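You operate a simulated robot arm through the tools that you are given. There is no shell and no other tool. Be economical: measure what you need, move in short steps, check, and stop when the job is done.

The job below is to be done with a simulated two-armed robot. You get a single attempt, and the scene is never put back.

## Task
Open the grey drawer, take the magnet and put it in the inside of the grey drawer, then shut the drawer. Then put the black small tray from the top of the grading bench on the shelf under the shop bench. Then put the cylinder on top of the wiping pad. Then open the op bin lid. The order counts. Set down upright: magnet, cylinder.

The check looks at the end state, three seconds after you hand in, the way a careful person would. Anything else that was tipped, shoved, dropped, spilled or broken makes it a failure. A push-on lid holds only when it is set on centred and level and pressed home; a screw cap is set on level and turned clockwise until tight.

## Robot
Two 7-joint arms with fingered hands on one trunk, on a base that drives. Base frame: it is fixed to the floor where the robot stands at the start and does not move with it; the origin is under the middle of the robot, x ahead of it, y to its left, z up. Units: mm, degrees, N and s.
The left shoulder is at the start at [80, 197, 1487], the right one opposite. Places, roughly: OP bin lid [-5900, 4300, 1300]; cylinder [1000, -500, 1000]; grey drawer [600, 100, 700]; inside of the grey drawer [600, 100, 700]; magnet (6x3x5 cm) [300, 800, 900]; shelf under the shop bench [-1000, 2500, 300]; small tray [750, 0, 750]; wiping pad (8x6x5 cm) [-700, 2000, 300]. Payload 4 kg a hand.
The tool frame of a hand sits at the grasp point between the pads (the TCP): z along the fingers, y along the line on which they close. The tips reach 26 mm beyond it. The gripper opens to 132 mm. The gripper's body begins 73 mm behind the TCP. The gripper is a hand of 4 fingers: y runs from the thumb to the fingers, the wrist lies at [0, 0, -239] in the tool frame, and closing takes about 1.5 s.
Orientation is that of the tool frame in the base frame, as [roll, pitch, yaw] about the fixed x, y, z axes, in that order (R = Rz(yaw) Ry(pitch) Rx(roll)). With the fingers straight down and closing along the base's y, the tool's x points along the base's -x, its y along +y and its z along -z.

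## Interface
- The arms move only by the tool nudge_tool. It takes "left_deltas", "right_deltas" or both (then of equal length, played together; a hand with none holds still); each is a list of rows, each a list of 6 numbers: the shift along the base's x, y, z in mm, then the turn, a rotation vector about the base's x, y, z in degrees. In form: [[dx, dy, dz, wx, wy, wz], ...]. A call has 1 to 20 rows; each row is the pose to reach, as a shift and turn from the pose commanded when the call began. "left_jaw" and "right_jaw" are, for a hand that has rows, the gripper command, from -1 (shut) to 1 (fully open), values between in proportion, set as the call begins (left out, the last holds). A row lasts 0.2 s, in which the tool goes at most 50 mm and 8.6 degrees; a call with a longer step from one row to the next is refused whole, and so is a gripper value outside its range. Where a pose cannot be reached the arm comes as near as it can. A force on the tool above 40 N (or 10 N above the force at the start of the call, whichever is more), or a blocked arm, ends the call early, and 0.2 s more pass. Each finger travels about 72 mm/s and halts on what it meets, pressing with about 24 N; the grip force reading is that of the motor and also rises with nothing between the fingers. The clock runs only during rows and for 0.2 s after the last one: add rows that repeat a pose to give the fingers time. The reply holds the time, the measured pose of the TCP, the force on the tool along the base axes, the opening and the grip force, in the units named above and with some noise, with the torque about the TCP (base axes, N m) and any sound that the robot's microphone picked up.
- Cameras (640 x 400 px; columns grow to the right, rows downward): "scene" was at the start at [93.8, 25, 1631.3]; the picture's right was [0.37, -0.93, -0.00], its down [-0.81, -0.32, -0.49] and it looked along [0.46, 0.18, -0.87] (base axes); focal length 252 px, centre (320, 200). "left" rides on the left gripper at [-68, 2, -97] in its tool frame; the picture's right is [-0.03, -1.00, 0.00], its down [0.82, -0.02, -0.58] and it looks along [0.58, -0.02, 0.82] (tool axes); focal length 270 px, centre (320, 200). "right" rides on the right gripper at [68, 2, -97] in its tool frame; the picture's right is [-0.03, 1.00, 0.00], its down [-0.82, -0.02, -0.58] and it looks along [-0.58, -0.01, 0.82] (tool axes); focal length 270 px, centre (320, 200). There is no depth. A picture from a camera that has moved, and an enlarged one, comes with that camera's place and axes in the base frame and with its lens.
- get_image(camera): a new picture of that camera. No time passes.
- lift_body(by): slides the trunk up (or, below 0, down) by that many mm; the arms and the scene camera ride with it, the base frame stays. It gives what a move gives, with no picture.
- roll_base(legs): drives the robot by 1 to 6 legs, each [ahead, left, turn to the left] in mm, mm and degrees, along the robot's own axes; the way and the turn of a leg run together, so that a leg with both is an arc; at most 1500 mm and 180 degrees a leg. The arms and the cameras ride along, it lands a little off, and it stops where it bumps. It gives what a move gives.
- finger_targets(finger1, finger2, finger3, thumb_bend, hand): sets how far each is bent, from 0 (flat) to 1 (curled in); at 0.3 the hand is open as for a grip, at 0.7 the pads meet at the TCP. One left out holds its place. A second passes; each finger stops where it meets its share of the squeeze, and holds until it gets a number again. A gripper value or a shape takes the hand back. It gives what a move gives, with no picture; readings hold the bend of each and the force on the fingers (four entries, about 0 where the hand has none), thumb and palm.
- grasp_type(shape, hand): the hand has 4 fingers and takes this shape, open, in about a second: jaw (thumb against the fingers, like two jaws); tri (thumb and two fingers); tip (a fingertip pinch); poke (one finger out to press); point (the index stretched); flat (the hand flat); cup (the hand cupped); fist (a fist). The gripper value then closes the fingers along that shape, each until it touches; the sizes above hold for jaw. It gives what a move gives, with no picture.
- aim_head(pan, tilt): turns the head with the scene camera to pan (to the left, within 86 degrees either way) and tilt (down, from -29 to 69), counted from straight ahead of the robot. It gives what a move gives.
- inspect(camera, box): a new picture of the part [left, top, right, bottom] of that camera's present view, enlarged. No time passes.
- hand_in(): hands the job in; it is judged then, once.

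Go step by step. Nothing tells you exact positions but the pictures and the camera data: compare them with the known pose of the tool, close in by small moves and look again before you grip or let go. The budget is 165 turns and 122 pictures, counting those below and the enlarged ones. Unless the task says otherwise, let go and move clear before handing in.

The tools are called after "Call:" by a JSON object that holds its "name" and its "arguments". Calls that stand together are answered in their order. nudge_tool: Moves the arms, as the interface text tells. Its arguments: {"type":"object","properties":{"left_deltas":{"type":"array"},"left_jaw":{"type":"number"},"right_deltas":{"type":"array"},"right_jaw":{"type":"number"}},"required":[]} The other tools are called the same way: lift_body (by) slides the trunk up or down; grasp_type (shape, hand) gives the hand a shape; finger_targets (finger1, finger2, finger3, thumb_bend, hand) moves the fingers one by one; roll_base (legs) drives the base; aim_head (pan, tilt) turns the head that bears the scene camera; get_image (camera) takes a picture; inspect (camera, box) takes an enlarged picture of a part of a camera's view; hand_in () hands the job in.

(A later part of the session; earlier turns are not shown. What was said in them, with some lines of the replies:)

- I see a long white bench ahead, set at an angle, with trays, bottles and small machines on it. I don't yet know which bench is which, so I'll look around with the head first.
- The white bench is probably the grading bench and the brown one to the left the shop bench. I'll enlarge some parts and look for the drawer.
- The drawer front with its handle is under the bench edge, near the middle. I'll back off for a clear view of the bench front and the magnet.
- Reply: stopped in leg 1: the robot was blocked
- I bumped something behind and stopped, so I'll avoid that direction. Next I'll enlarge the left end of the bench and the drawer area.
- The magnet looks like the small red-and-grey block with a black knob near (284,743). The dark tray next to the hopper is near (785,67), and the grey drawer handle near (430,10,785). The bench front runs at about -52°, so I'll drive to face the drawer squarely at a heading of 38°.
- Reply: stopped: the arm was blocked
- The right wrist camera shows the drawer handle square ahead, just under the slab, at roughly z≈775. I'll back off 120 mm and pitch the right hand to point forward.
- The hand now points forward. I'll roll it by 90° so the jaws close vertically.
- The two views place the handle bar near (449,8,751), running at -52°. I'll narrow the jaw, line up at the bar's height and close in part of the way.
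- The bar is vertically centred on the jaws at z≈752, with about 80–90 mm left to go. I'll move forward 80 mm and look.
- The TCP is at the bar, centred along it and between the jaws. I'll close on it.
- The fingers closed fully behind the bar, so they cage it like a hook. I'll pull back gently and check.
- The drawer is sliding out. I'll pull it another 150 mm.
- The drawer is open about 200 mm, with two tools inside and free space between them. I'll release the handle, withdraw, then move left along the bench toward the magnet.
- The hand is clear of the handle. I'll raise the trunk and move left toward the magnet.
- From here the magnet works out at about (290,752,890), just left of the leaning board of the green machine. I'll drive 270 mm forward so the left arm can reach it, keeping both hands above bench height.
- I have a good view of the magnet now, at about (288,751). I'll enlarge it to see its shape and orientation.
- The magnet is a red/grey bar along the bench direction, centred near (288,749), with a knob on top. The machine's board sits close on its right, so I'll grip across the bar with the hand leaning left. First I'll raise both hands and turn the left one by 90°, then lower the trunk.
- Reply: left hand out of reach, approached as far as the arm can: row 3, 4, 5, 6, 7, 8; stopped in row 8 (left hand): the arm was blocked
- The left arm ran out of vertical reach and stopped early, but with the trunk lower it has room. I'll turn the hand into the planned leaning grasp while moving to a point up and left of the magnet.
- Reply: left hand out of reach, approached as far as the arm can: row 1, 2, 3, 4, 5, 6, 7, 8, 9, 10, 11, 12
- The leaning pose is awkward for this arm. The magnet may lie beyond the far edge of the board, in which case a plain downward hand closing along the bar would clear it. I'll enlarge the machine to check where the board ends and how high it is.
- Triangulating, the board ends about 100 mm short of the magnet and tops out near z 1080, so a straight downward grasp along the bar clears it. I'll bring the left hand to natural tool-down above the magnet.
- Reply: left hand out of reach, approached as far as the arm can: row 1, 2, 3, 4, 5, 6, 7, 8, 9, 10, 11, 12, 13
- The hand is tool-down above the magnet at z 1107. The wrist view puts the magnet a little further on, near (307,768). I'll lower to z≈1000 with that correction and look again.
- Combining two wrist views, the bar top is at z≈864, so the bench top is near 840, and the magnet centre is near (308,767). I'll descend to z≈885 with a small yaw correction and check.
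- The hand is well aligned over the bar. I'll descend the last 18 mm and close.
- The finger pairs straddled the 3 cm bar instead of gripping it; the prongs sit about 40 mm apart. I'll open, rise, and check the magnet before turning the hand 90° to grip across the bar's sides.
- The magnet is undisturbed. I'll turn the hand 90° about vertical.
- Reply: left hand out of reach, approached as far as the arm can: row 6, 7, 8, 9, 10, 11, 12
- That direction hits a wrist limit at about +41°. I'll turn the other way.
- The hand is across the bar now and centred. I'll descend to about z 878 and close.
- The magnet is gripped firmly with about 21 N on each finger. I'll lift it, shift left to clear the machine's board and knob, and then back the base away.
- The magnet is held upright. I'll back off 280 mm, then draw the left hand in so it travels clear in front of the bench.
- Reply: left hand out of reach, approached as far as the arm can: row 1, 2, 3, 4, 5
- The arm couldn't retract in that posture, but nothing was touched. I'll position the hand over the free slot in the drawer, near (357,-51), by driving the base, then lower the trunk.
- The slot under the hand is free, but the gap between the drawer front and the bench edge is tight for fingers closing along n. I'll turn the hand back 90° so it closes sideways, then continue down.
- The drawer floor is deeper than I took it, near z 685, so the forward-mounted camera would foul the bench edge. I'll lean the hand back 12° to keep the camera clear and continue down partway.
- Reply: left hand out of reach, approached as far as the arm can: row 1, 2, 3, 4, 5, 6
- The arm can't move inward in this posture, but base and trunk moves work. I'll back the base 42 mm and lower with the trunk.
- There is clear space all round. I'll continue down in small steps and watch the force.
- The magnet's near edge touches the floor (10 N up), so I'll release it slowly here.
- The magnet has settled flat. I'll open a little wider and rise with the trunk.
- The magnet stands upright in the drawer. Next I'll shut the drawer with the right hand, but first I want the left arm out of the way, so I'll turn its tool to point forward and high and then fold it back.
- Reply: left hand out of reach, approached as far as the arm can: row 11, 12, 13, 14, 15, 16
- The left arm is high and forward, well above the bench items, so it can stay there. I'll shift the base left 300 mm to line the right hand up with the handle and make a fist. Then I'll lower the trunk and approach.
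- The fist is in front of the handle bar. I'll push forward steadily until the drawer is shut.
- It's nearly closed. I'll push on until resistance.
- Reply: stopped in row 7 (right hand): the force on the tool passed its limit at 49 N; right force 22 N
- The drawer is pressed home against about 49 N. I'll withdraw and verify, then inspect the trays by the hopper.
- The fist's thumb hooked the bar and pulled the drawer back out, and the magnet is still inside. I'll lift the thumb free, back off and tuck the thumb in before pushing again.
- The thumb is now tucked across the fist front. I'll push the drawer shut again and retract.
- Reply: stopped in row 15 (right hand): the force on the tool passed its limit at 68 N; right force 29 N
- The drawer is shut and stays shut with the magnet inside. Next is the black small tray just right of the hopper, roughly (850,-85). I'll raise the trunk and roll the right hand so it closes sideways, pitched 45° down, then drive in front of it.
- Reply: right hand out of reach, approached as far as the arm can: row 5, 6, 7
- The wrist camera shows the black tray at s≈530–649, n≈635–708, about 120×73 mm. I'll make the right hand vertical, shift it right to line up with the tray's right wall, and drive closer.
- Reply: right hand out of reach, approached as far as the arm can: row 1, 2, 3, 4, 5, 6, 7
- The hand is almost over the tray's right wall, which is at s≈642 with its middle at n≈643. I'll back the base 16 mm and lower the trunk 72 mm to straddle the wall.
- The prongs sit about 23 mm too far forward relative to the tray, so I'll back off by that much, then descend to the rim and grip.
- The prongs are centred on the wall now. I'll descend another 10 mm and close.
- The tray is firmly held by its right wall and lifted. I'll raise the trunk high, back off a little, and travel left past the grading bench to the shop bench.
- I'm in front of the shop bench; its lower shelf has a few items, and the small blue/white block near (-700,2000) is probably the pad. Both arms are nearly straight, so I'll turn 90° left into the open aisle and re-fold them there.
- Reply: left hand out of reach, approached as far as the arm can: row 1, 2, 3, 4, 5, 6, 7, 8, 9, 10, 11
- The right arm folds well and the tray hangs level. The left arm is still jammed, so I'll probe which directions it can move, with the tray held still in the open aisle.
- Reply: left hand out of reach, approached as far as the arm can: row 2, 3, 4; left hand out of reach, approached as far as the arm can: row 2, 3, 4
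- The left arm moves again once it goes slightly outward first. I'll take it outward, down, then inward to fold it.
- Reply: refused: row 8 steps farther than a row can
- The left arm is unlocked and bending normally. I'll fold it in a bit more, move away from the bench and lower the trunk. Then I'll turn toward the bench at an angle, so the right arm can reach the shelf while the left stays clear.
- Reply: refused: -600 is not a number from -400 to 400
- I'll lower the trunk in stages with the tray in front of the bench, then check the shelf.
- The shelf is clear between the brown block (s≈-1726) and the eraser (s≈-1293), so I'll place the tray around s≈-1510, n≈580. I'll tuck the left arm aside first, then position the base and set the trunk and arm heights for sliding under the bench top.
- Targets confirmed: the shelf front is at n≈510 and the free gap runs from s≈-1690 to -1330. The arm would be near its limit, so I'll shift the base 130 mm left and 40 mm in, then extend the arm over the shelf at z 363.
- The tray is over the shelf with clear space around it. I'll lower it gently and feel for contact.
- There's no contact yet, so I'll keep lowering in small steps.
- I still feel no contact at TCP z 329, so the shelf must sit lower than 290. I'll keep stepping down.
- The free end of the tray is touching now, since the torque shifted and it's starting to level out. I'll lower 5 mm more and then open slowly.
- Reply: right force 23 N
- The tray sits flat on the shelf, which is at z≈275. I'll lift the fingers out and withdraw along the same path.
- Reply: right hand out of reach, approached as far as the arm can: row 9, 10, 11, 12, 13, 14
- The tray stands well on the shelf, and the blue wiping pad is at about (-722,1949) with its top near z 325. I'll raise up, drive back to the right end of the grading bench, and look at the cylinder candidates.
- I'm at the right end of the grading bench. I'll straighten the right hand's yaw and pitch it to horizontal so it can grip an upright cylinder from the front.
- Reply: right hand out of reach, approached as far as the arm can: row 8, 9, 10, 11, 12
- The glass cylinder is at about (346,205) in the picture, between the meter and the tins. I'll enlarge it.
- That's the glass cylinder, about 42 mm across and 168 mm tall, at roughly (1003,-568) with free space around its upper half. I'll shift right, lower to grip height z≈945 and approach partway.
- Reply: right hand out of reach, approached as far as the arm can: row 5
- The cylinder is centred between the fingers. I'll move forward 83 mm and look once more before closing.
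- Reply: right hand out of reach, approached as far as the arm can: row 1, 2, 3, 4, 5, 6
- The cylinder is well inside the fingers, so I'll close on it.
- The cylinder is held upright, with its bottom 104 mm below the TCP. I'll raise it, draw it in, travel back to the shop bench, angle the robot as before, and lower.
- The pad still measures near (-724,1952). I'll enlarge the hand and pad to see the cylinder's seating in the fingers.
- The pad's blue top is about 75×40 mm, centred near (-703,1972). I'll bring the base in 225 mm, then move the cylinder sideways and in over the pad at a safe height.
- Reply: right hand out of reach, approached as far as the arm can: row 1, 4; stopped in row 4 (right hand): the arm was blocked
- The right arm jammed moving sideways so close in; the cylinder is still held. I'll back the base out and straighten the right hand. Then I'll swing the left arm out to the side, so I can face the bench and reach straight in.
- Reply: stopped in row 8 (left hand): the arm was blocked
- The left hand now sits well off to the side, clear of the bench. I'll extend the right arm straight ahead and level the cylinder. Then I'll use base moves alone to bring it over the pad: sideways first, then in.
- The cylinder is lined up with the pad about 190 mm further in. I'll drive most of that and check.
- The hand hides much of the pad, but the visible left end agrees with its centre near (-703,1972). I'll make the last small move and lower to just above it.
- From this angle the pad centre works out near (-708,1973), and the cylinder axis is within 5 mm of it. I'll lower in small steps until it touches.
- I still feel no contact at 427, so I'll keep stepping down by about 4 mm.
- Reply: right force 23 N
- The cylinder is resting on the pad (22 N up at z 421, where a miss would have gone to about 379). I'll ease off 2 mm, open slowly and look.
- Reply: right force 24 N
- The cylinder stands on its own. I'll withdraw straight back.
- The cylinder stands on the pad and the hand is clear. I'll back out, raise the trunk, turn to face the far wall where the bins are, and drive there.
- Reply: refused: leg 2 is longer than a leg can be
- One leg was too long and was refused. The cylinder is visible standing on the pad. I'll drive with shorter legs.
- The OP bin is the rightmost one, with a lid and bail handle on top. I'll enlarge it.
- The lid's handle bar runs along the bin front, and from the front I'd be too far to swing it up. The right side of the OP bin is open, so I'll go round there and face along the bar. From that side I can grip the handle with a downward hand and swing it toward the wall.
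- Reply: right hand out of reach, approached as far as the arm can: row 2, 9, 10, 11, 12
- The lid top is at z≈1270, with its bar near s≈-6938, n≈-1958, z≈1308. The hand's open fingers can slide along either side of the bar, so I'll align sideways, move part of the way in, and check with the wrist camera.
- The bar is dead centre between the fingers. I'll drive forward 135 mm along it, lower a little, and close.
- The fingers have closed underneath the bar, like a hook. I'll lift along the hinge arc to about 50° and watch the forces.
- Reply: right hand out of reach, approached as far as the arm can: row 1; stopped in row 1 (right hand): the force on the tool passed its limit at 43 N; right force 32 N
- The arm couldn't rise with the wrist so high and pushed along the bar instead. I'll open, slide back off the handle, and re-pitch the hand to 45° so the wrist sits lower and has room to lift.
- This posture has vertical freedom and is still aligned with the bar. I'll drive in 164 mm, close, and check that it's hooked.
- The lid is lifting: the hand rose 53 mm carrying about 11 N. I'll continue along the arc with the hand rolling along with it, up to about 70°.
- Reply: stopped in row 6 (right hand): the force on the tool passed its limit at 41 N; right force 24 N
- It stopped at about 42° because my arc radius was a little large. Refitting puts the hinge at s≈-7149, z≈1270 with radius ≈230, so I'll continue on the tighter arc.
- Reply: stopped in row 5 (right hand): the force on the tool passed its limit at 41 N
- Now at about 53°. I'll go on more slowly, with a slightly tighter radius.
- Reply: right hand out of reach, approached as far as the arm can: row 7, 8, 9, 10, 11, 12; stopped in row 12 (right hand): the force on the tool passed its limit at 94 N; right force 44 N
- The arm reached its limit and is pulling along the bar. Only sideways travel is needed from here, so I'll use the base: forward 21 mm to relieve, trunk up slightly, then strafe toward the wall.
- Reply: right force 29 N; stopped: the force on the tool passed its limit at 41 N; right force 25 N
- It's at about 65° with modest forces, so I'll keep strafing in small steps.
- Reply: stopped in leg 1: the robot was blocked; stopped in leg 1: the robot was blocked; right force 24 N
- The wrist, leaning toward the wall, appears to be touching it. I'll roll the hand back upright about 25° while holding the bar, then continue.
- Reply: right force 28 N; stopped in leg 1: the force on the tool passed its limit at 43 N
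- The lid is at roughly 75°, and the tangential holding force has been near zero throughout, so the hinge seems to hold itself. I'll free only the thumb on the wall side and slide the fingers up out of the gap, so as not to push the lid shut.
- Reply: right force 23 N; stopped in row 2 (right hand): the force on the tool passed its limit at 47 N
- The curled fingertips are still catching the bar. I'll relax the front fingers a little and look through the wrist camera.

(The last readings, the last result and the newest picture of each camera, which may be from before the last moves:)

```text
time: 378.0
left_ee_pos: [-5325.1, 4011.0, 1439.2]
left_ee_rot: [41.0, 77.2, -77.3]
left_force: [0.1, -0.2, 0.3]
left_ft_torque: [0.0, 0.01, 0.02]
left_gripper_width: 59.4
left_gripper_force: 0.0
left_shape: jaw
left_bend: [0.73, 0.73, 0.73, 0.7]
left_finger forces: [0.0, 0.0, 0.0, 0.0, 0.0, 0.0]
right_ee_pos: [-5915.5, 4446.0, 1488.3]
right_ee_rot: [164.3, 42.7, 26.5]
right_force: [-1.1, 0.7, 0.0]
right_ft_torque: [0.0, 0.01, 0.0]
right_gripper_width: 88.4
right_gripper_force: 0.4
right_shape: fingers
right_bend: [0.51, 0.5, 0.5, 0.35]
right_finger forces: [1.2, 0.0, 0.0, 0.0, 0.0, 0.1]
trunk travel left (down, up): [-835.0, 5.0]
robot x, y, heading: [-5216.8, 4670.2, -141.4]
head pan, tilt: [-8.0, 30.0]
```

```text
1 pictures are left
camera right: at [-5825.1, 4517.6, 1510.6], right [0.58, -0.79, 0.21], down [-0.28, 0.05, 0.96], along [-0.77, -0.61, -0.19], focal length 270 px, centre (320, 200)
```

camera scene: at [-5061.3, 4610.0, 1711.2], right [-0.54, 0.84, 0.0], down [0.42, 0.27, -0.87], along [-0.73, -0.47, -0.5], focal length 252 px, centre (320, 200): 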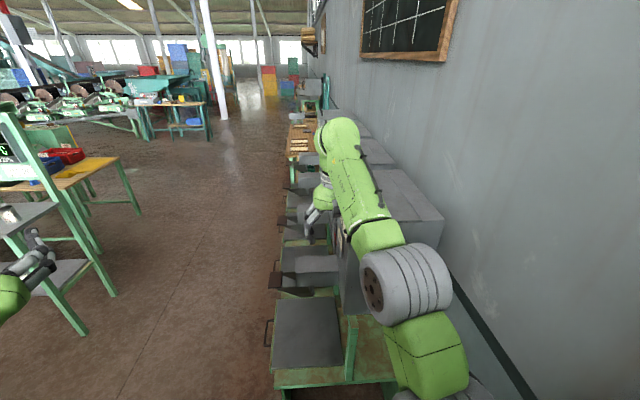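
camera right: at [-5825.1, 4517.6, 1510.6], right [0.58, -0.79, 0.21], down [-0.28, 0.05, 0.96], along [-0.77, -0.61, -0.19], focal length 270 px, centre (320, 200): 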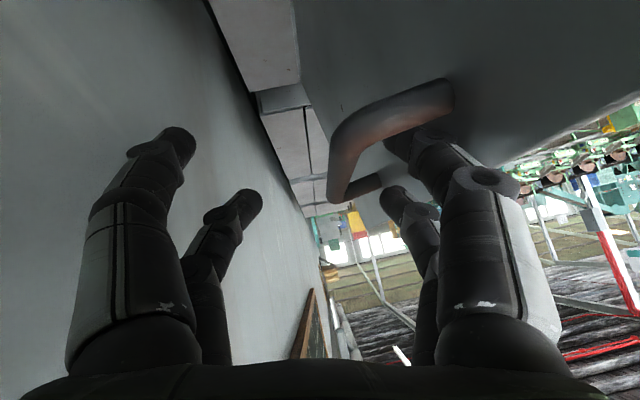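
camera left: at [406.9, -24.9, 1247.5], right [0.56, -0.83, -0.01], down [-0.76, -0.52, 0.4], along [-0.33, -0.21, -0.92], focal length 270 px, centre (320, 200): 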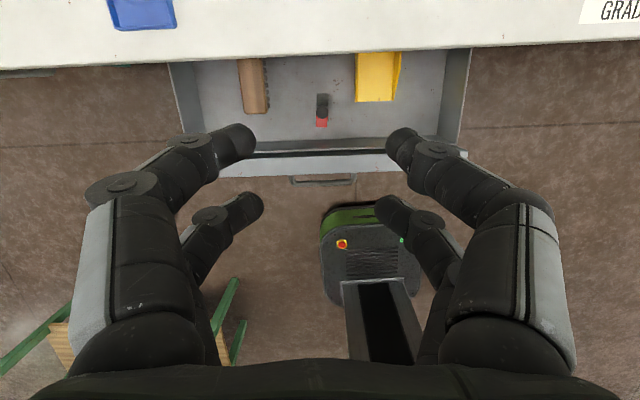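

The lid is standing steeply open with the fingers in the gap behind the plate, and there is almost no load on them. I'll use this to push the bar further toward the wall, rolling the hand upright for clearance.

Call:
{"name": "nudge_tool", "arguments": {"right_deltas": [[0, 0, 0, 2.6, 2.1, 0], [0, 0, 0, 5.3, 4.1, 0], [0, 0, 0, 7.9, 6.2, 0], [0, 0, 0, 7.9, 6.2, 0]]}}

Call:
{"name": "roll_base", "arguments": {"legs": [[0, -20, 0]]}}

Call:
{"name": "roll_base", "arguments": {"legs": [[0, -20, 0]]}}

Call:
{"name": "roll_base", "arguments": {"legs": [[0, -20, 0]]}}

```text
time: 379.0
left_ee_pos: [-5325.6, 4011.2, 1439.7]
left_ee_rot: [40.8, 77.2, -77.5]
left_force: [0.2, 0.9, -0.4]
left_ft_torque: [-0.01, -0.02, 0.02]
left_gripper_width: 59.2
left_gripper_force: 0.1
left_shape: jaw
left_bend: [0.73, 0.73, 0.73, 0.7]
left_finger forces: [0.1, 0.0, 0.1, 0.0, 0.1, 0.1]
right_ee_pos: [-5915.1, 4444.6, 1489.0]
right_ee_rot: [178.2, 43.9, 36.1]
right_force: [-0.8, 0.2, 1.1]
right_ft_torque: [-0.06, -0.04, -0.03]
right_gripper_width: 89.9
right_gripper_force: 0.4
right_shape: fingers
right_bend: [0.51, 0.5, 0.5, 0.35]
right_finger forces: [1.8, 0.0, 0.0, 0.0, 0.1, 0.0]
trunk travel left (down, up): [-835.0, 5.0]
robot x, y, heading: [-5218.2, 4669.7, -141.9]
head pan, tilt: [-8.0, 30.0]
```

```text
time: 379.8
left_ee_pos: [-5335.0, 4023.5, 1437.4]
left_ee_rot: [40.5, 77.4, -78.0]
left_force: [-0.6, 0.2, 0.1]
left_ft_torque: [-0.02, -0.01, -0.07]
left_gripper_width: 59.4
left_gripper_force: 0.1
left_shape: jaw
left_bend: [0.73, 0.73, 0.73, 0.7]
left_finger forces: [0.0, 0.0, 0.0, 0.0, 0.0, 0.1]
right_ee_pos: [-5925.1, 4456.7, 1488.8]
right_ee_rot: [178.5, 43.8, 36.2]
right_force: [-1.6, 0.3, 1.2]
right_ft_torque: [0.0, 0.04, -0.06]
right_gripper_width: 89.2
right_gripper_force: 1.1
right_shape: fingers
right_bend: [0.51, 0.5, 0.5, 0.35]
right_finger forces: [1.9, 0.1, 0.0, 0.0, 0.0, 0.0]
trunk travel left (down, up): [-835.0, 5.0]
robot x, y, heading: [-5232.4, 4687.7, -141.7]
head pan, tilt: [-8.0, 30.0]
```

```text
time: 380.6
left_ee_pos: [-5345.8, 4036.1, 1436.0]
left_ee_rot: [40.5, 77.6, -77.9]
left_force: [0.6, -0.8, -0.3]
left_ft_torque: [-0.03, -0.01, -0.04]
left_gripper_width: 59.6
left_gripper_force: 0.1
left_shape: jaw
left_bend: [0.73, 0.73, 0.73, 0.7]
left_finger forces: [0.0, 0.0, 0.1, 0.0, 0.0, 0.0]
right_ee_pos: [-5937.3, 4471.4, 1489.1]
right_ee_rot: [178.9, 43.8, 36.4]
right_force: [-0.2, -0.4, 0.7]
right_ft_torque: [0.02, 0.05, -0.06]
right_gripper_width: 90.8
right_gripper_force: 0.5
right_shape: fingers
right_bend: [0.5, 0.5, 0.5, 0.35]
right_finger forces: [0.5, 0.0, 0.0, 0.0, 0.0, 0.1]
trunk travel left (down, up): [-835.0, 5.0]
robot x, y, heading: [-5247.6, 4700.7, -141.7]
head pan, tilt: [-8.0, 30.0]
```

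```text
time: 381.4
left_ee_pos: [-5354.6, 4050.6, 1435.8]
left_ee_rot: [39.6, 77.7, -78.6]
left_force: [-0.4, 0.2, 0.2]
left_ft_torque: [0.02, 0.01, -0.01]
left_gripper_width: 59.2
left_gripper_force: 0.0
left_shape: jaw
left_bend: [0.73, 0.73, 0.73, 0.7]
left_finger forces: [0.1, 0.1, 0.0, 0.0, 0.1, 0.1]
right_ee_pos: [-5943.7, 4481.6, 1491.5]
right_ee_rot: [178.9, 43.9, 36.6]
right_force: [23.0, -25.0, 2.4]
right_ft_torque: [0.21, -0.02, -0.91]
right_gripper_width: 79.9
right_gripper_force: 17.0
right_shape: fingers
right_bend: [0.46, 0.5, 0.5, 0.39]
right_finger forces: [4.5, 0.0, 0.0, 0.0, 29.9, 0.0]
trunk travel left (down, up): [-835.0, 5.0]
robot x, y, heading: [-5257.0, 4717.3, -141.7]
head pan, tilt: [-8.0, 30.0]
```

The thumb is touching the wall, so I'll close just the front fingers to push the bar the last few centimetres, then relax them.

Call:
{"name": "finger_targets", "arguments": {"hand": "right", "finger1": 0.62, "finger2": 0.62, "finger3": 0.62}}

Call:
{"name": "finger_targets", "arguments": {"hand": "right", "finger1": 0.5, "finger2": 0.5, "finger3": 0.5}}

```text
time: 382.4
left_ee_pos: [-5355.4, 4049.5, 1434.9]
left_ee_rot: [40.0, 77.7, -78.4]
left_force: [0.2, 0.2, 0.1]
left_ft_torque: [0.01, -0.01, 0.04]
left_gripper_width: 59.2
left_gripper_force: 0.1
left_shape: jaw
left_bend: [0.73, 0.73, 0.73, 0.7]
left_finger forces: [0.1, 0.0, 0.1, 0.1, 0.1, 0.0]
right_ee_pos: [-5945.6, 4480.5, 1489.6]
right_ee_rot: [178.5, 43.8, 36.5]
right_force: [19.4, -19.8, -3.6]
right_ft_torque: [-0.01, -0.14, -0.56]
right_gripper_width: 65.9
right_gripper_force: 14.4
right_shape: fingers
right_bend: [0.55, 0.62, 0.62, 0.4]
right_finger forces: [6.5, 0.0, 0.0, 0.1, 22.5, 0.1]
trunk travel left (down, up): [-835.0, 5.0]
robot x, y, heading: [-5254.7, 4716.7, -141.5]
head pan, tilt: [-8.0, 30.0]
```

```text
time: 383.4
left_ee_pos: [-5354.2, 4049.9, 1435.4]
left_ee_rot: [39.9, 77.8, -78.4]
left_force: [-0.2, 1.1, -0.2]
left_ft_torque: [0.0, 0.03, 0.0]
left_gripper_width: 59.1
left_gripper_force: 0.1
left_shape: jaw
left_bend: [0.73, 0.73, 0.73, 0.7]
left_finger forces: [0.1, 0.1, 0.0, 0.1, 0.0, 0.1]
right_ee_pos: [-5943.8, 4480.8, 1490.3]
right_ee_rot: [178.6, 43.8, 36.5]
right_force: [18.7, -19.9, -1.5]
right_ft_torque: [-0.15, -0.05, -0.86]
right_gripper_width: 73.8
right_gripper_force: 13.7
right_shape: fingers
right_bend: [0.5, 0.5, 0.5, 0.39]
right_finger forces: [0.0, 0.0, 0.0, 0.0, 27.2, 0.0]
trunk travel left (down, up): [-835.0, 5.0]
robot x, y, heading: [-5254.5, 4717.9, -141.5]
head pan, tilt: [-8.0, 30.0]
```

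The fingers carry no load now and the lid stays up by itself. I'll tuck the thumb off the wall slightly, lift the hand clear above the bar, and then back away along the bin.

Call:
{"name": "finger_targets", "arguments": {"hand": "right", "thumb_bend": 0.5}}

Call:
{"name": "nudge_tool", "arguments": {"right_deltas": [[0, 0, 8, 0, 0, 0], [0, 0, 17, 0, 0, 0], [0, 0, 26, 0, 0, 0], [0, 0, 35, 0, 0, 0], [0, 0, 45, 0, 0, 0], [0, 0, 55, 0, 0, 0], [0, 0, 65, 0, 0, 0], [0, 0, 75, 0, 0, 0], [0, 0, 75, 0, 0, 0]]}}

```text
time: 384.4
left_ee_pos: [-5355.1, 4052.4, 1436.8]
left_ee_rot: [39.9, 77.6, -78.4]
left_force: [-0.2, 0.3, -0.8]
left_ft_torque: [-0.01, 0.02, 0.03]
left_gripper_width: 59.2
left_gripper_force: 0.0
left_shape: jaw
left_bend: [0.73, 0.73, 0.73, 0.7]
left_finger forces: [0.1, 0.0, 0.0, 0.1, 0.0, 0.0]
right_ee_pos: [-5945.8, 4484.6, 1491.5]
right_ee_rot: [178.7, 44.0, 36.5]
right_force: [11.4, -15.3, 6.9]
right_ft_torque: [0.75, 0.29, -0.56]
right_gripper_width: 60.2
right_gripper_force: 9.7
right_shape: fingers
right_bend: [0.5, 0.5, 0.51, 0.5]
right_finger forces: [0.1, 0.0, 6.3, 0.1, 13.3, 0.0]
trunk travel left (down, up): [-835.0, 5.0]
robot x, y, heading: [-5254.0, 4715.9, -141.4]
head pan, tilt: [-8.0, 30.0]
```

```text
time: 386.4
left_ee_pos: [-5358.1, 4051.8, 1435.3]
left_ee_rot: [40.7, 77.6, -77.8]
left_force: [-0.2, 0.2, 1.0]
left_ft_torque: [0.01, -0.06, -0.01]
left_gripper_width: 59.4
left_gripper_force: 0.0
left_shape: jaw
left_bend: [0.73, 0.73, 0.73, 0.7]
left_finger forces: [0.0, 0.0, 0.0, 0.1, 0.1, 0.0]
right_ee_pos: [-5947.6, 4482.5, 1562.7]
right_ee_rot: [178.5, 43.8, 36.4]
right_force: [12.3, -14.0, -7.4]
right_ft_torque: [-0.16, 0.11, -0.43]
right_gripper_width: 59.4
right_gripper_force: 9.2
right_shape: fingers
right_bend: [0.5, 0.5, 0.51, 0.5]
right_finger forces: [0.0, 0.1, 6.8, 0.0, 12.1, 0.1]
trunk travel left (down, up): [-835.0, 5.0]
robot x, y, heading: [-5257.0, 4716.8, -141.7]
head pan, tilt: [-8.0, 30.0]
```

The hand is slightly wedged between the wall and the plate, so I'll narrow the fingers and then slide out along the bin.

Call:
{"name": "finger_targets", "arguments": {"hand": "right", "finger1": 0.66, "finger2": 0.66, "finger3": 0.66, "thumb_bend": 0.66}}

Call:
{"name": "roll_base", "arguments": {"legs": [[-60, 0, 0]]}}

Call:
{"name": "roll_base", "arguments": {"legs": [[-250, 0, 0]]}}

```text
time: 387.4
left_ee_pos: [-5359.1, 4055.7, 1438.4]
left_ee_rot: [40.5, 77.5, -78.0]
left_force: [0.2, -0.4, 0.2]
left_ft_torque: [0.02, -0.01, -0.04]
left_gripper_width: 59.3
left_gripper_force: 0.0
left_shape: jaw
left_bend: [0.73, 0.73, 0.73, 0.7]
left_finger forces: [0.1, 0.0, 0.1, 0.0, 0.0, 0.0]
right_ee_pos: [-5948.5, 4488.4, 1563.9]
right_ee_rot: [178.4, 43.9, 36.2]
right_force: [0.5, -0.9, -0.6]
right_ft_torque: [0.04, -0.01, -0.03]
right_gripper_width: 13.0
right_gripper_force: 0.9
right_shape: fingers
right_bend: [0.66, 0.66, 0.66, 0.66]
right_finger forces: [0.1, 0.0, 0.1, 0.0, 1.4, 0.0]
trunk travel left (down, up): [-835.0, 5.0]
robot x, y, heading: [-5253.1, 4714.8, -141.6]
head pan, tilt: [-8.0, 30.0]
```

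```text
time: 388.3
left_ee_pos: [-5317.0, 4087.6, 1433.9]
left_ee_rot: [41.9, 77.6, -76.4]
left_force: [-1.2, -0.5, -0.9]
left_ft_torque: [-0.06, 0.0, 0.03]
left_gripper_width: 59.1
left_gripper_force: 0.1
left_shape: jaw
left_bend: [0.73, 0.73, 0.73, 0.7]
left_finger forces: [0.0, 0.1, 0.1, 0.0, 0.1, 0.1]
right_ee_pos: [-5908.8, 4518.9, 1560.1]
right_ee_rot: [178.5, 43.4, 36.2]
right_force: [-1.0, -1.1, -0.4]
right_ft_torque: [-0.06, -0.01, -0.03]
right_gripper_width: 12.8
right_gripper_force: 1.2
right_shape: fingers
right_bend: [0.66, 0.66, 0.66, 0.66]
right_finger forces: [0.1, 0.0, 0.0, 0.0, 1.4, 0.0]
trunk travel left (down, up): [-835.0, 5.0]
robot x, y, heading: [-5209.5, 4752.0, -141.6]
head pan, tilt: [-8.0, 30.0]
```

```text
time: 390.1
left_ee_pos: [-5109.9, 4240.4, 1437.0]
left_ee_rot: [40.4, 77.6, -77.7]
left_force: [-0.6, -0.7, -0.3]
left_ft_torque: [0.01, -0.02, 0.02]
left_gripper_width: 59.4
left_gripper_force: 0.0
left_shape: jaw
left_bend: [0.73, 0.73, 0.73, 0.7]
left_finger forces: [0.0, 0.0, 0.0, 0.0, 0.0, 0.0]
right_ee_pos: [-5702.1, 4669.0, 1565.3]
right_ee_rot: [178.6, 44.0, 36.5]
right_force: [0.2, -0.4, 0.0]
right_ft_torque: [-0.01, -0.02, -0.01]
right_gripper_width: 13.5
right_gripper_force: 0.0
right_shape: fingers
right_bend: [0.66, 0.66, 0.66, 0.66]
right_finger forces: [0.0, 0.1, 0.0, 0.0, 0.0, 0.0]
trunk travel left (down, up): [-835.0, 5.0]
robot x, y, heading: [-5012.5, 4904.4, -141.4]
head pan, tilt: [-8.0, 30.0]
```

The hand is clear and unloaded. I'll step sideways away from the wall and use the last picture to verify the lid.

Call:
{"name": "roll_base", "arguments": {"legs": [[0, 500, 0]]}}

Call:
{"name": "aim_head", "arguments": {"pan": -32, "tilt": 18}}

Call:
{"name": "get_image", "arguments": {"camera": "scene"}}

```text
time: 393.1
left_ee_pos: [-4807.1, 3847.7, 1438.6]
left_ee_rot: [41.2, 77.3, -77.5]
left_force: [0.4, -0.3, 0.1]
left_ft_torque: [0.04, -0.01, 0.03]
left_gripper_width: 59.2
left_gripper_force: 0.0
left_shape: jaw
left_bend: [0.73, 0.73, 0.73, 0.7]
left_finger forces: [0.0, 0.0, 0.0, 0.1, 0.0, 0.0]
right_ee_pos: [-5395.0, 4284.2, 1563.3]
right_ee_rot: [178.1, 44.0, 35.7]
right_force: [0.1, 0.0, -0.1]
right_ft_torque: [-0.03, 0.0, -0.01]
right_gripper_width: 13.4
right_gripper_force: 0.1
right_shape: fingers
right_bend: [0.66, 0.66, 0.66, 0.66]
right_finger forces: [0.0, 0.0, 0.0, 0.1, 0.1, 0.0]
trunk travel left (down, up): [-835.0, 5.0]
robot x, y, heading: [-4693.0, 4502.8, -142.1]
head pan, tilt: [-8.0, 30.0]
```

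```text
time: 394.0
left_ee_pos: [-4805.1, 3845.1, 1438.1]
left_ee_rot: [41.0, 77.3, -77.7]
left_force: [-0.6, 0.0, -0.1]
left_ft_torque: [0.0, 0.0, -0.02]
left_gripper_width: 59.3
left_gripper_force: 0.1
left_shape: jaw
left_bend: [0.73, 0.73, 0.73, 0.7]
left_finger forces: [0.0, 0.0, 0.0, 0.0, 0.0, 0.0]
right_ee_pos: [-5393.5, 4281.4, 1563.3]
right_ee_rot: [178.3, 44.0, 35.8]
right_force: [0.0, -0.1, -0.4]
right_ft_torque: [0.0, 0.0, 0.0]
right_gripper_width: 13.2
right_gripper_force: 0.1
right_shape: fingers
right_bend: [0.66, 0.66, 0.66, 0.66]
right_finger forces: [0.0, 0.1, 0.0, 0.1, 0.1, 0.1]
trunk travel left (down, up): [-835.0, 5.0]
robot x, y, heading: [-4695.3, 4504.6, -141.6]
head pan, tilt: [-32.0, 18.0]
```

```text
0 pictures are left
camera scene: at [-4809.7, 4476.0, 1732.5], right [-0.11, 0.99, 0.0], down [0.31, 0.03, -0.95], along [-0.95, -0.1, -0.31], focal length 252 px, centre (320, 200)
```

scene: 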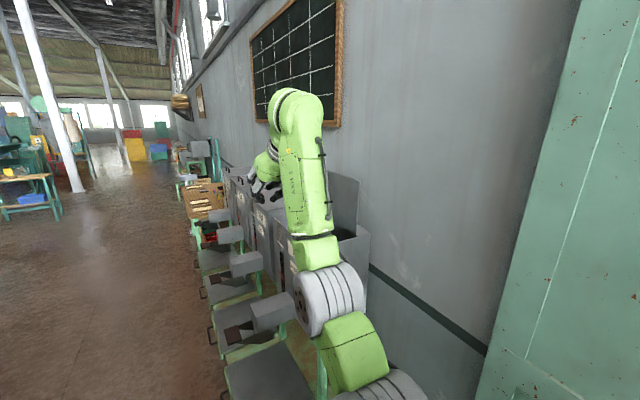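

The OP bin lid stands open against the wall, with the dark interior visible below it. The magnet is upright in the shut drawer, the tray is on the shelf, and the cylinder is upright on the pad. Both hands are clear, so I'm handing in.

Call:
{"name": "hand_in", "arguments": {}}

```text
The job is handed in.
```

I handed the job in with all four steps done, in the order you gave. I ran out of pictures, so there was no last look at the drawer, tray or cylinder.

- **Magnet and drawer:** The magnet is upright in the grey drawer, next to a brush and a yellow scoop. The drawer was pushed home twice, because on the first try the thumb caught the handle and pulled it open again. It stayed shut when I withdrew the second time.
- **Black small tray:** It is flat on the shelf under the shop bench, between the brush and the eraser. I took the dark tray right of the hopper to be the one you meant.
- **Cylinder:** The glass cylinder is standing upright on the blue wiping pad, on that same shelf. I chose the glass one over the black cup on the "TAP" meter.
- **OP bin lid:** The lid is up near the wall and stays there on its own.

- **Bumps:** The base ran into something solid behind it early on, which I never saw, and the hand pressed on the wall while opening the lid. I didn't see anything knocked over, but I can't rule it out.
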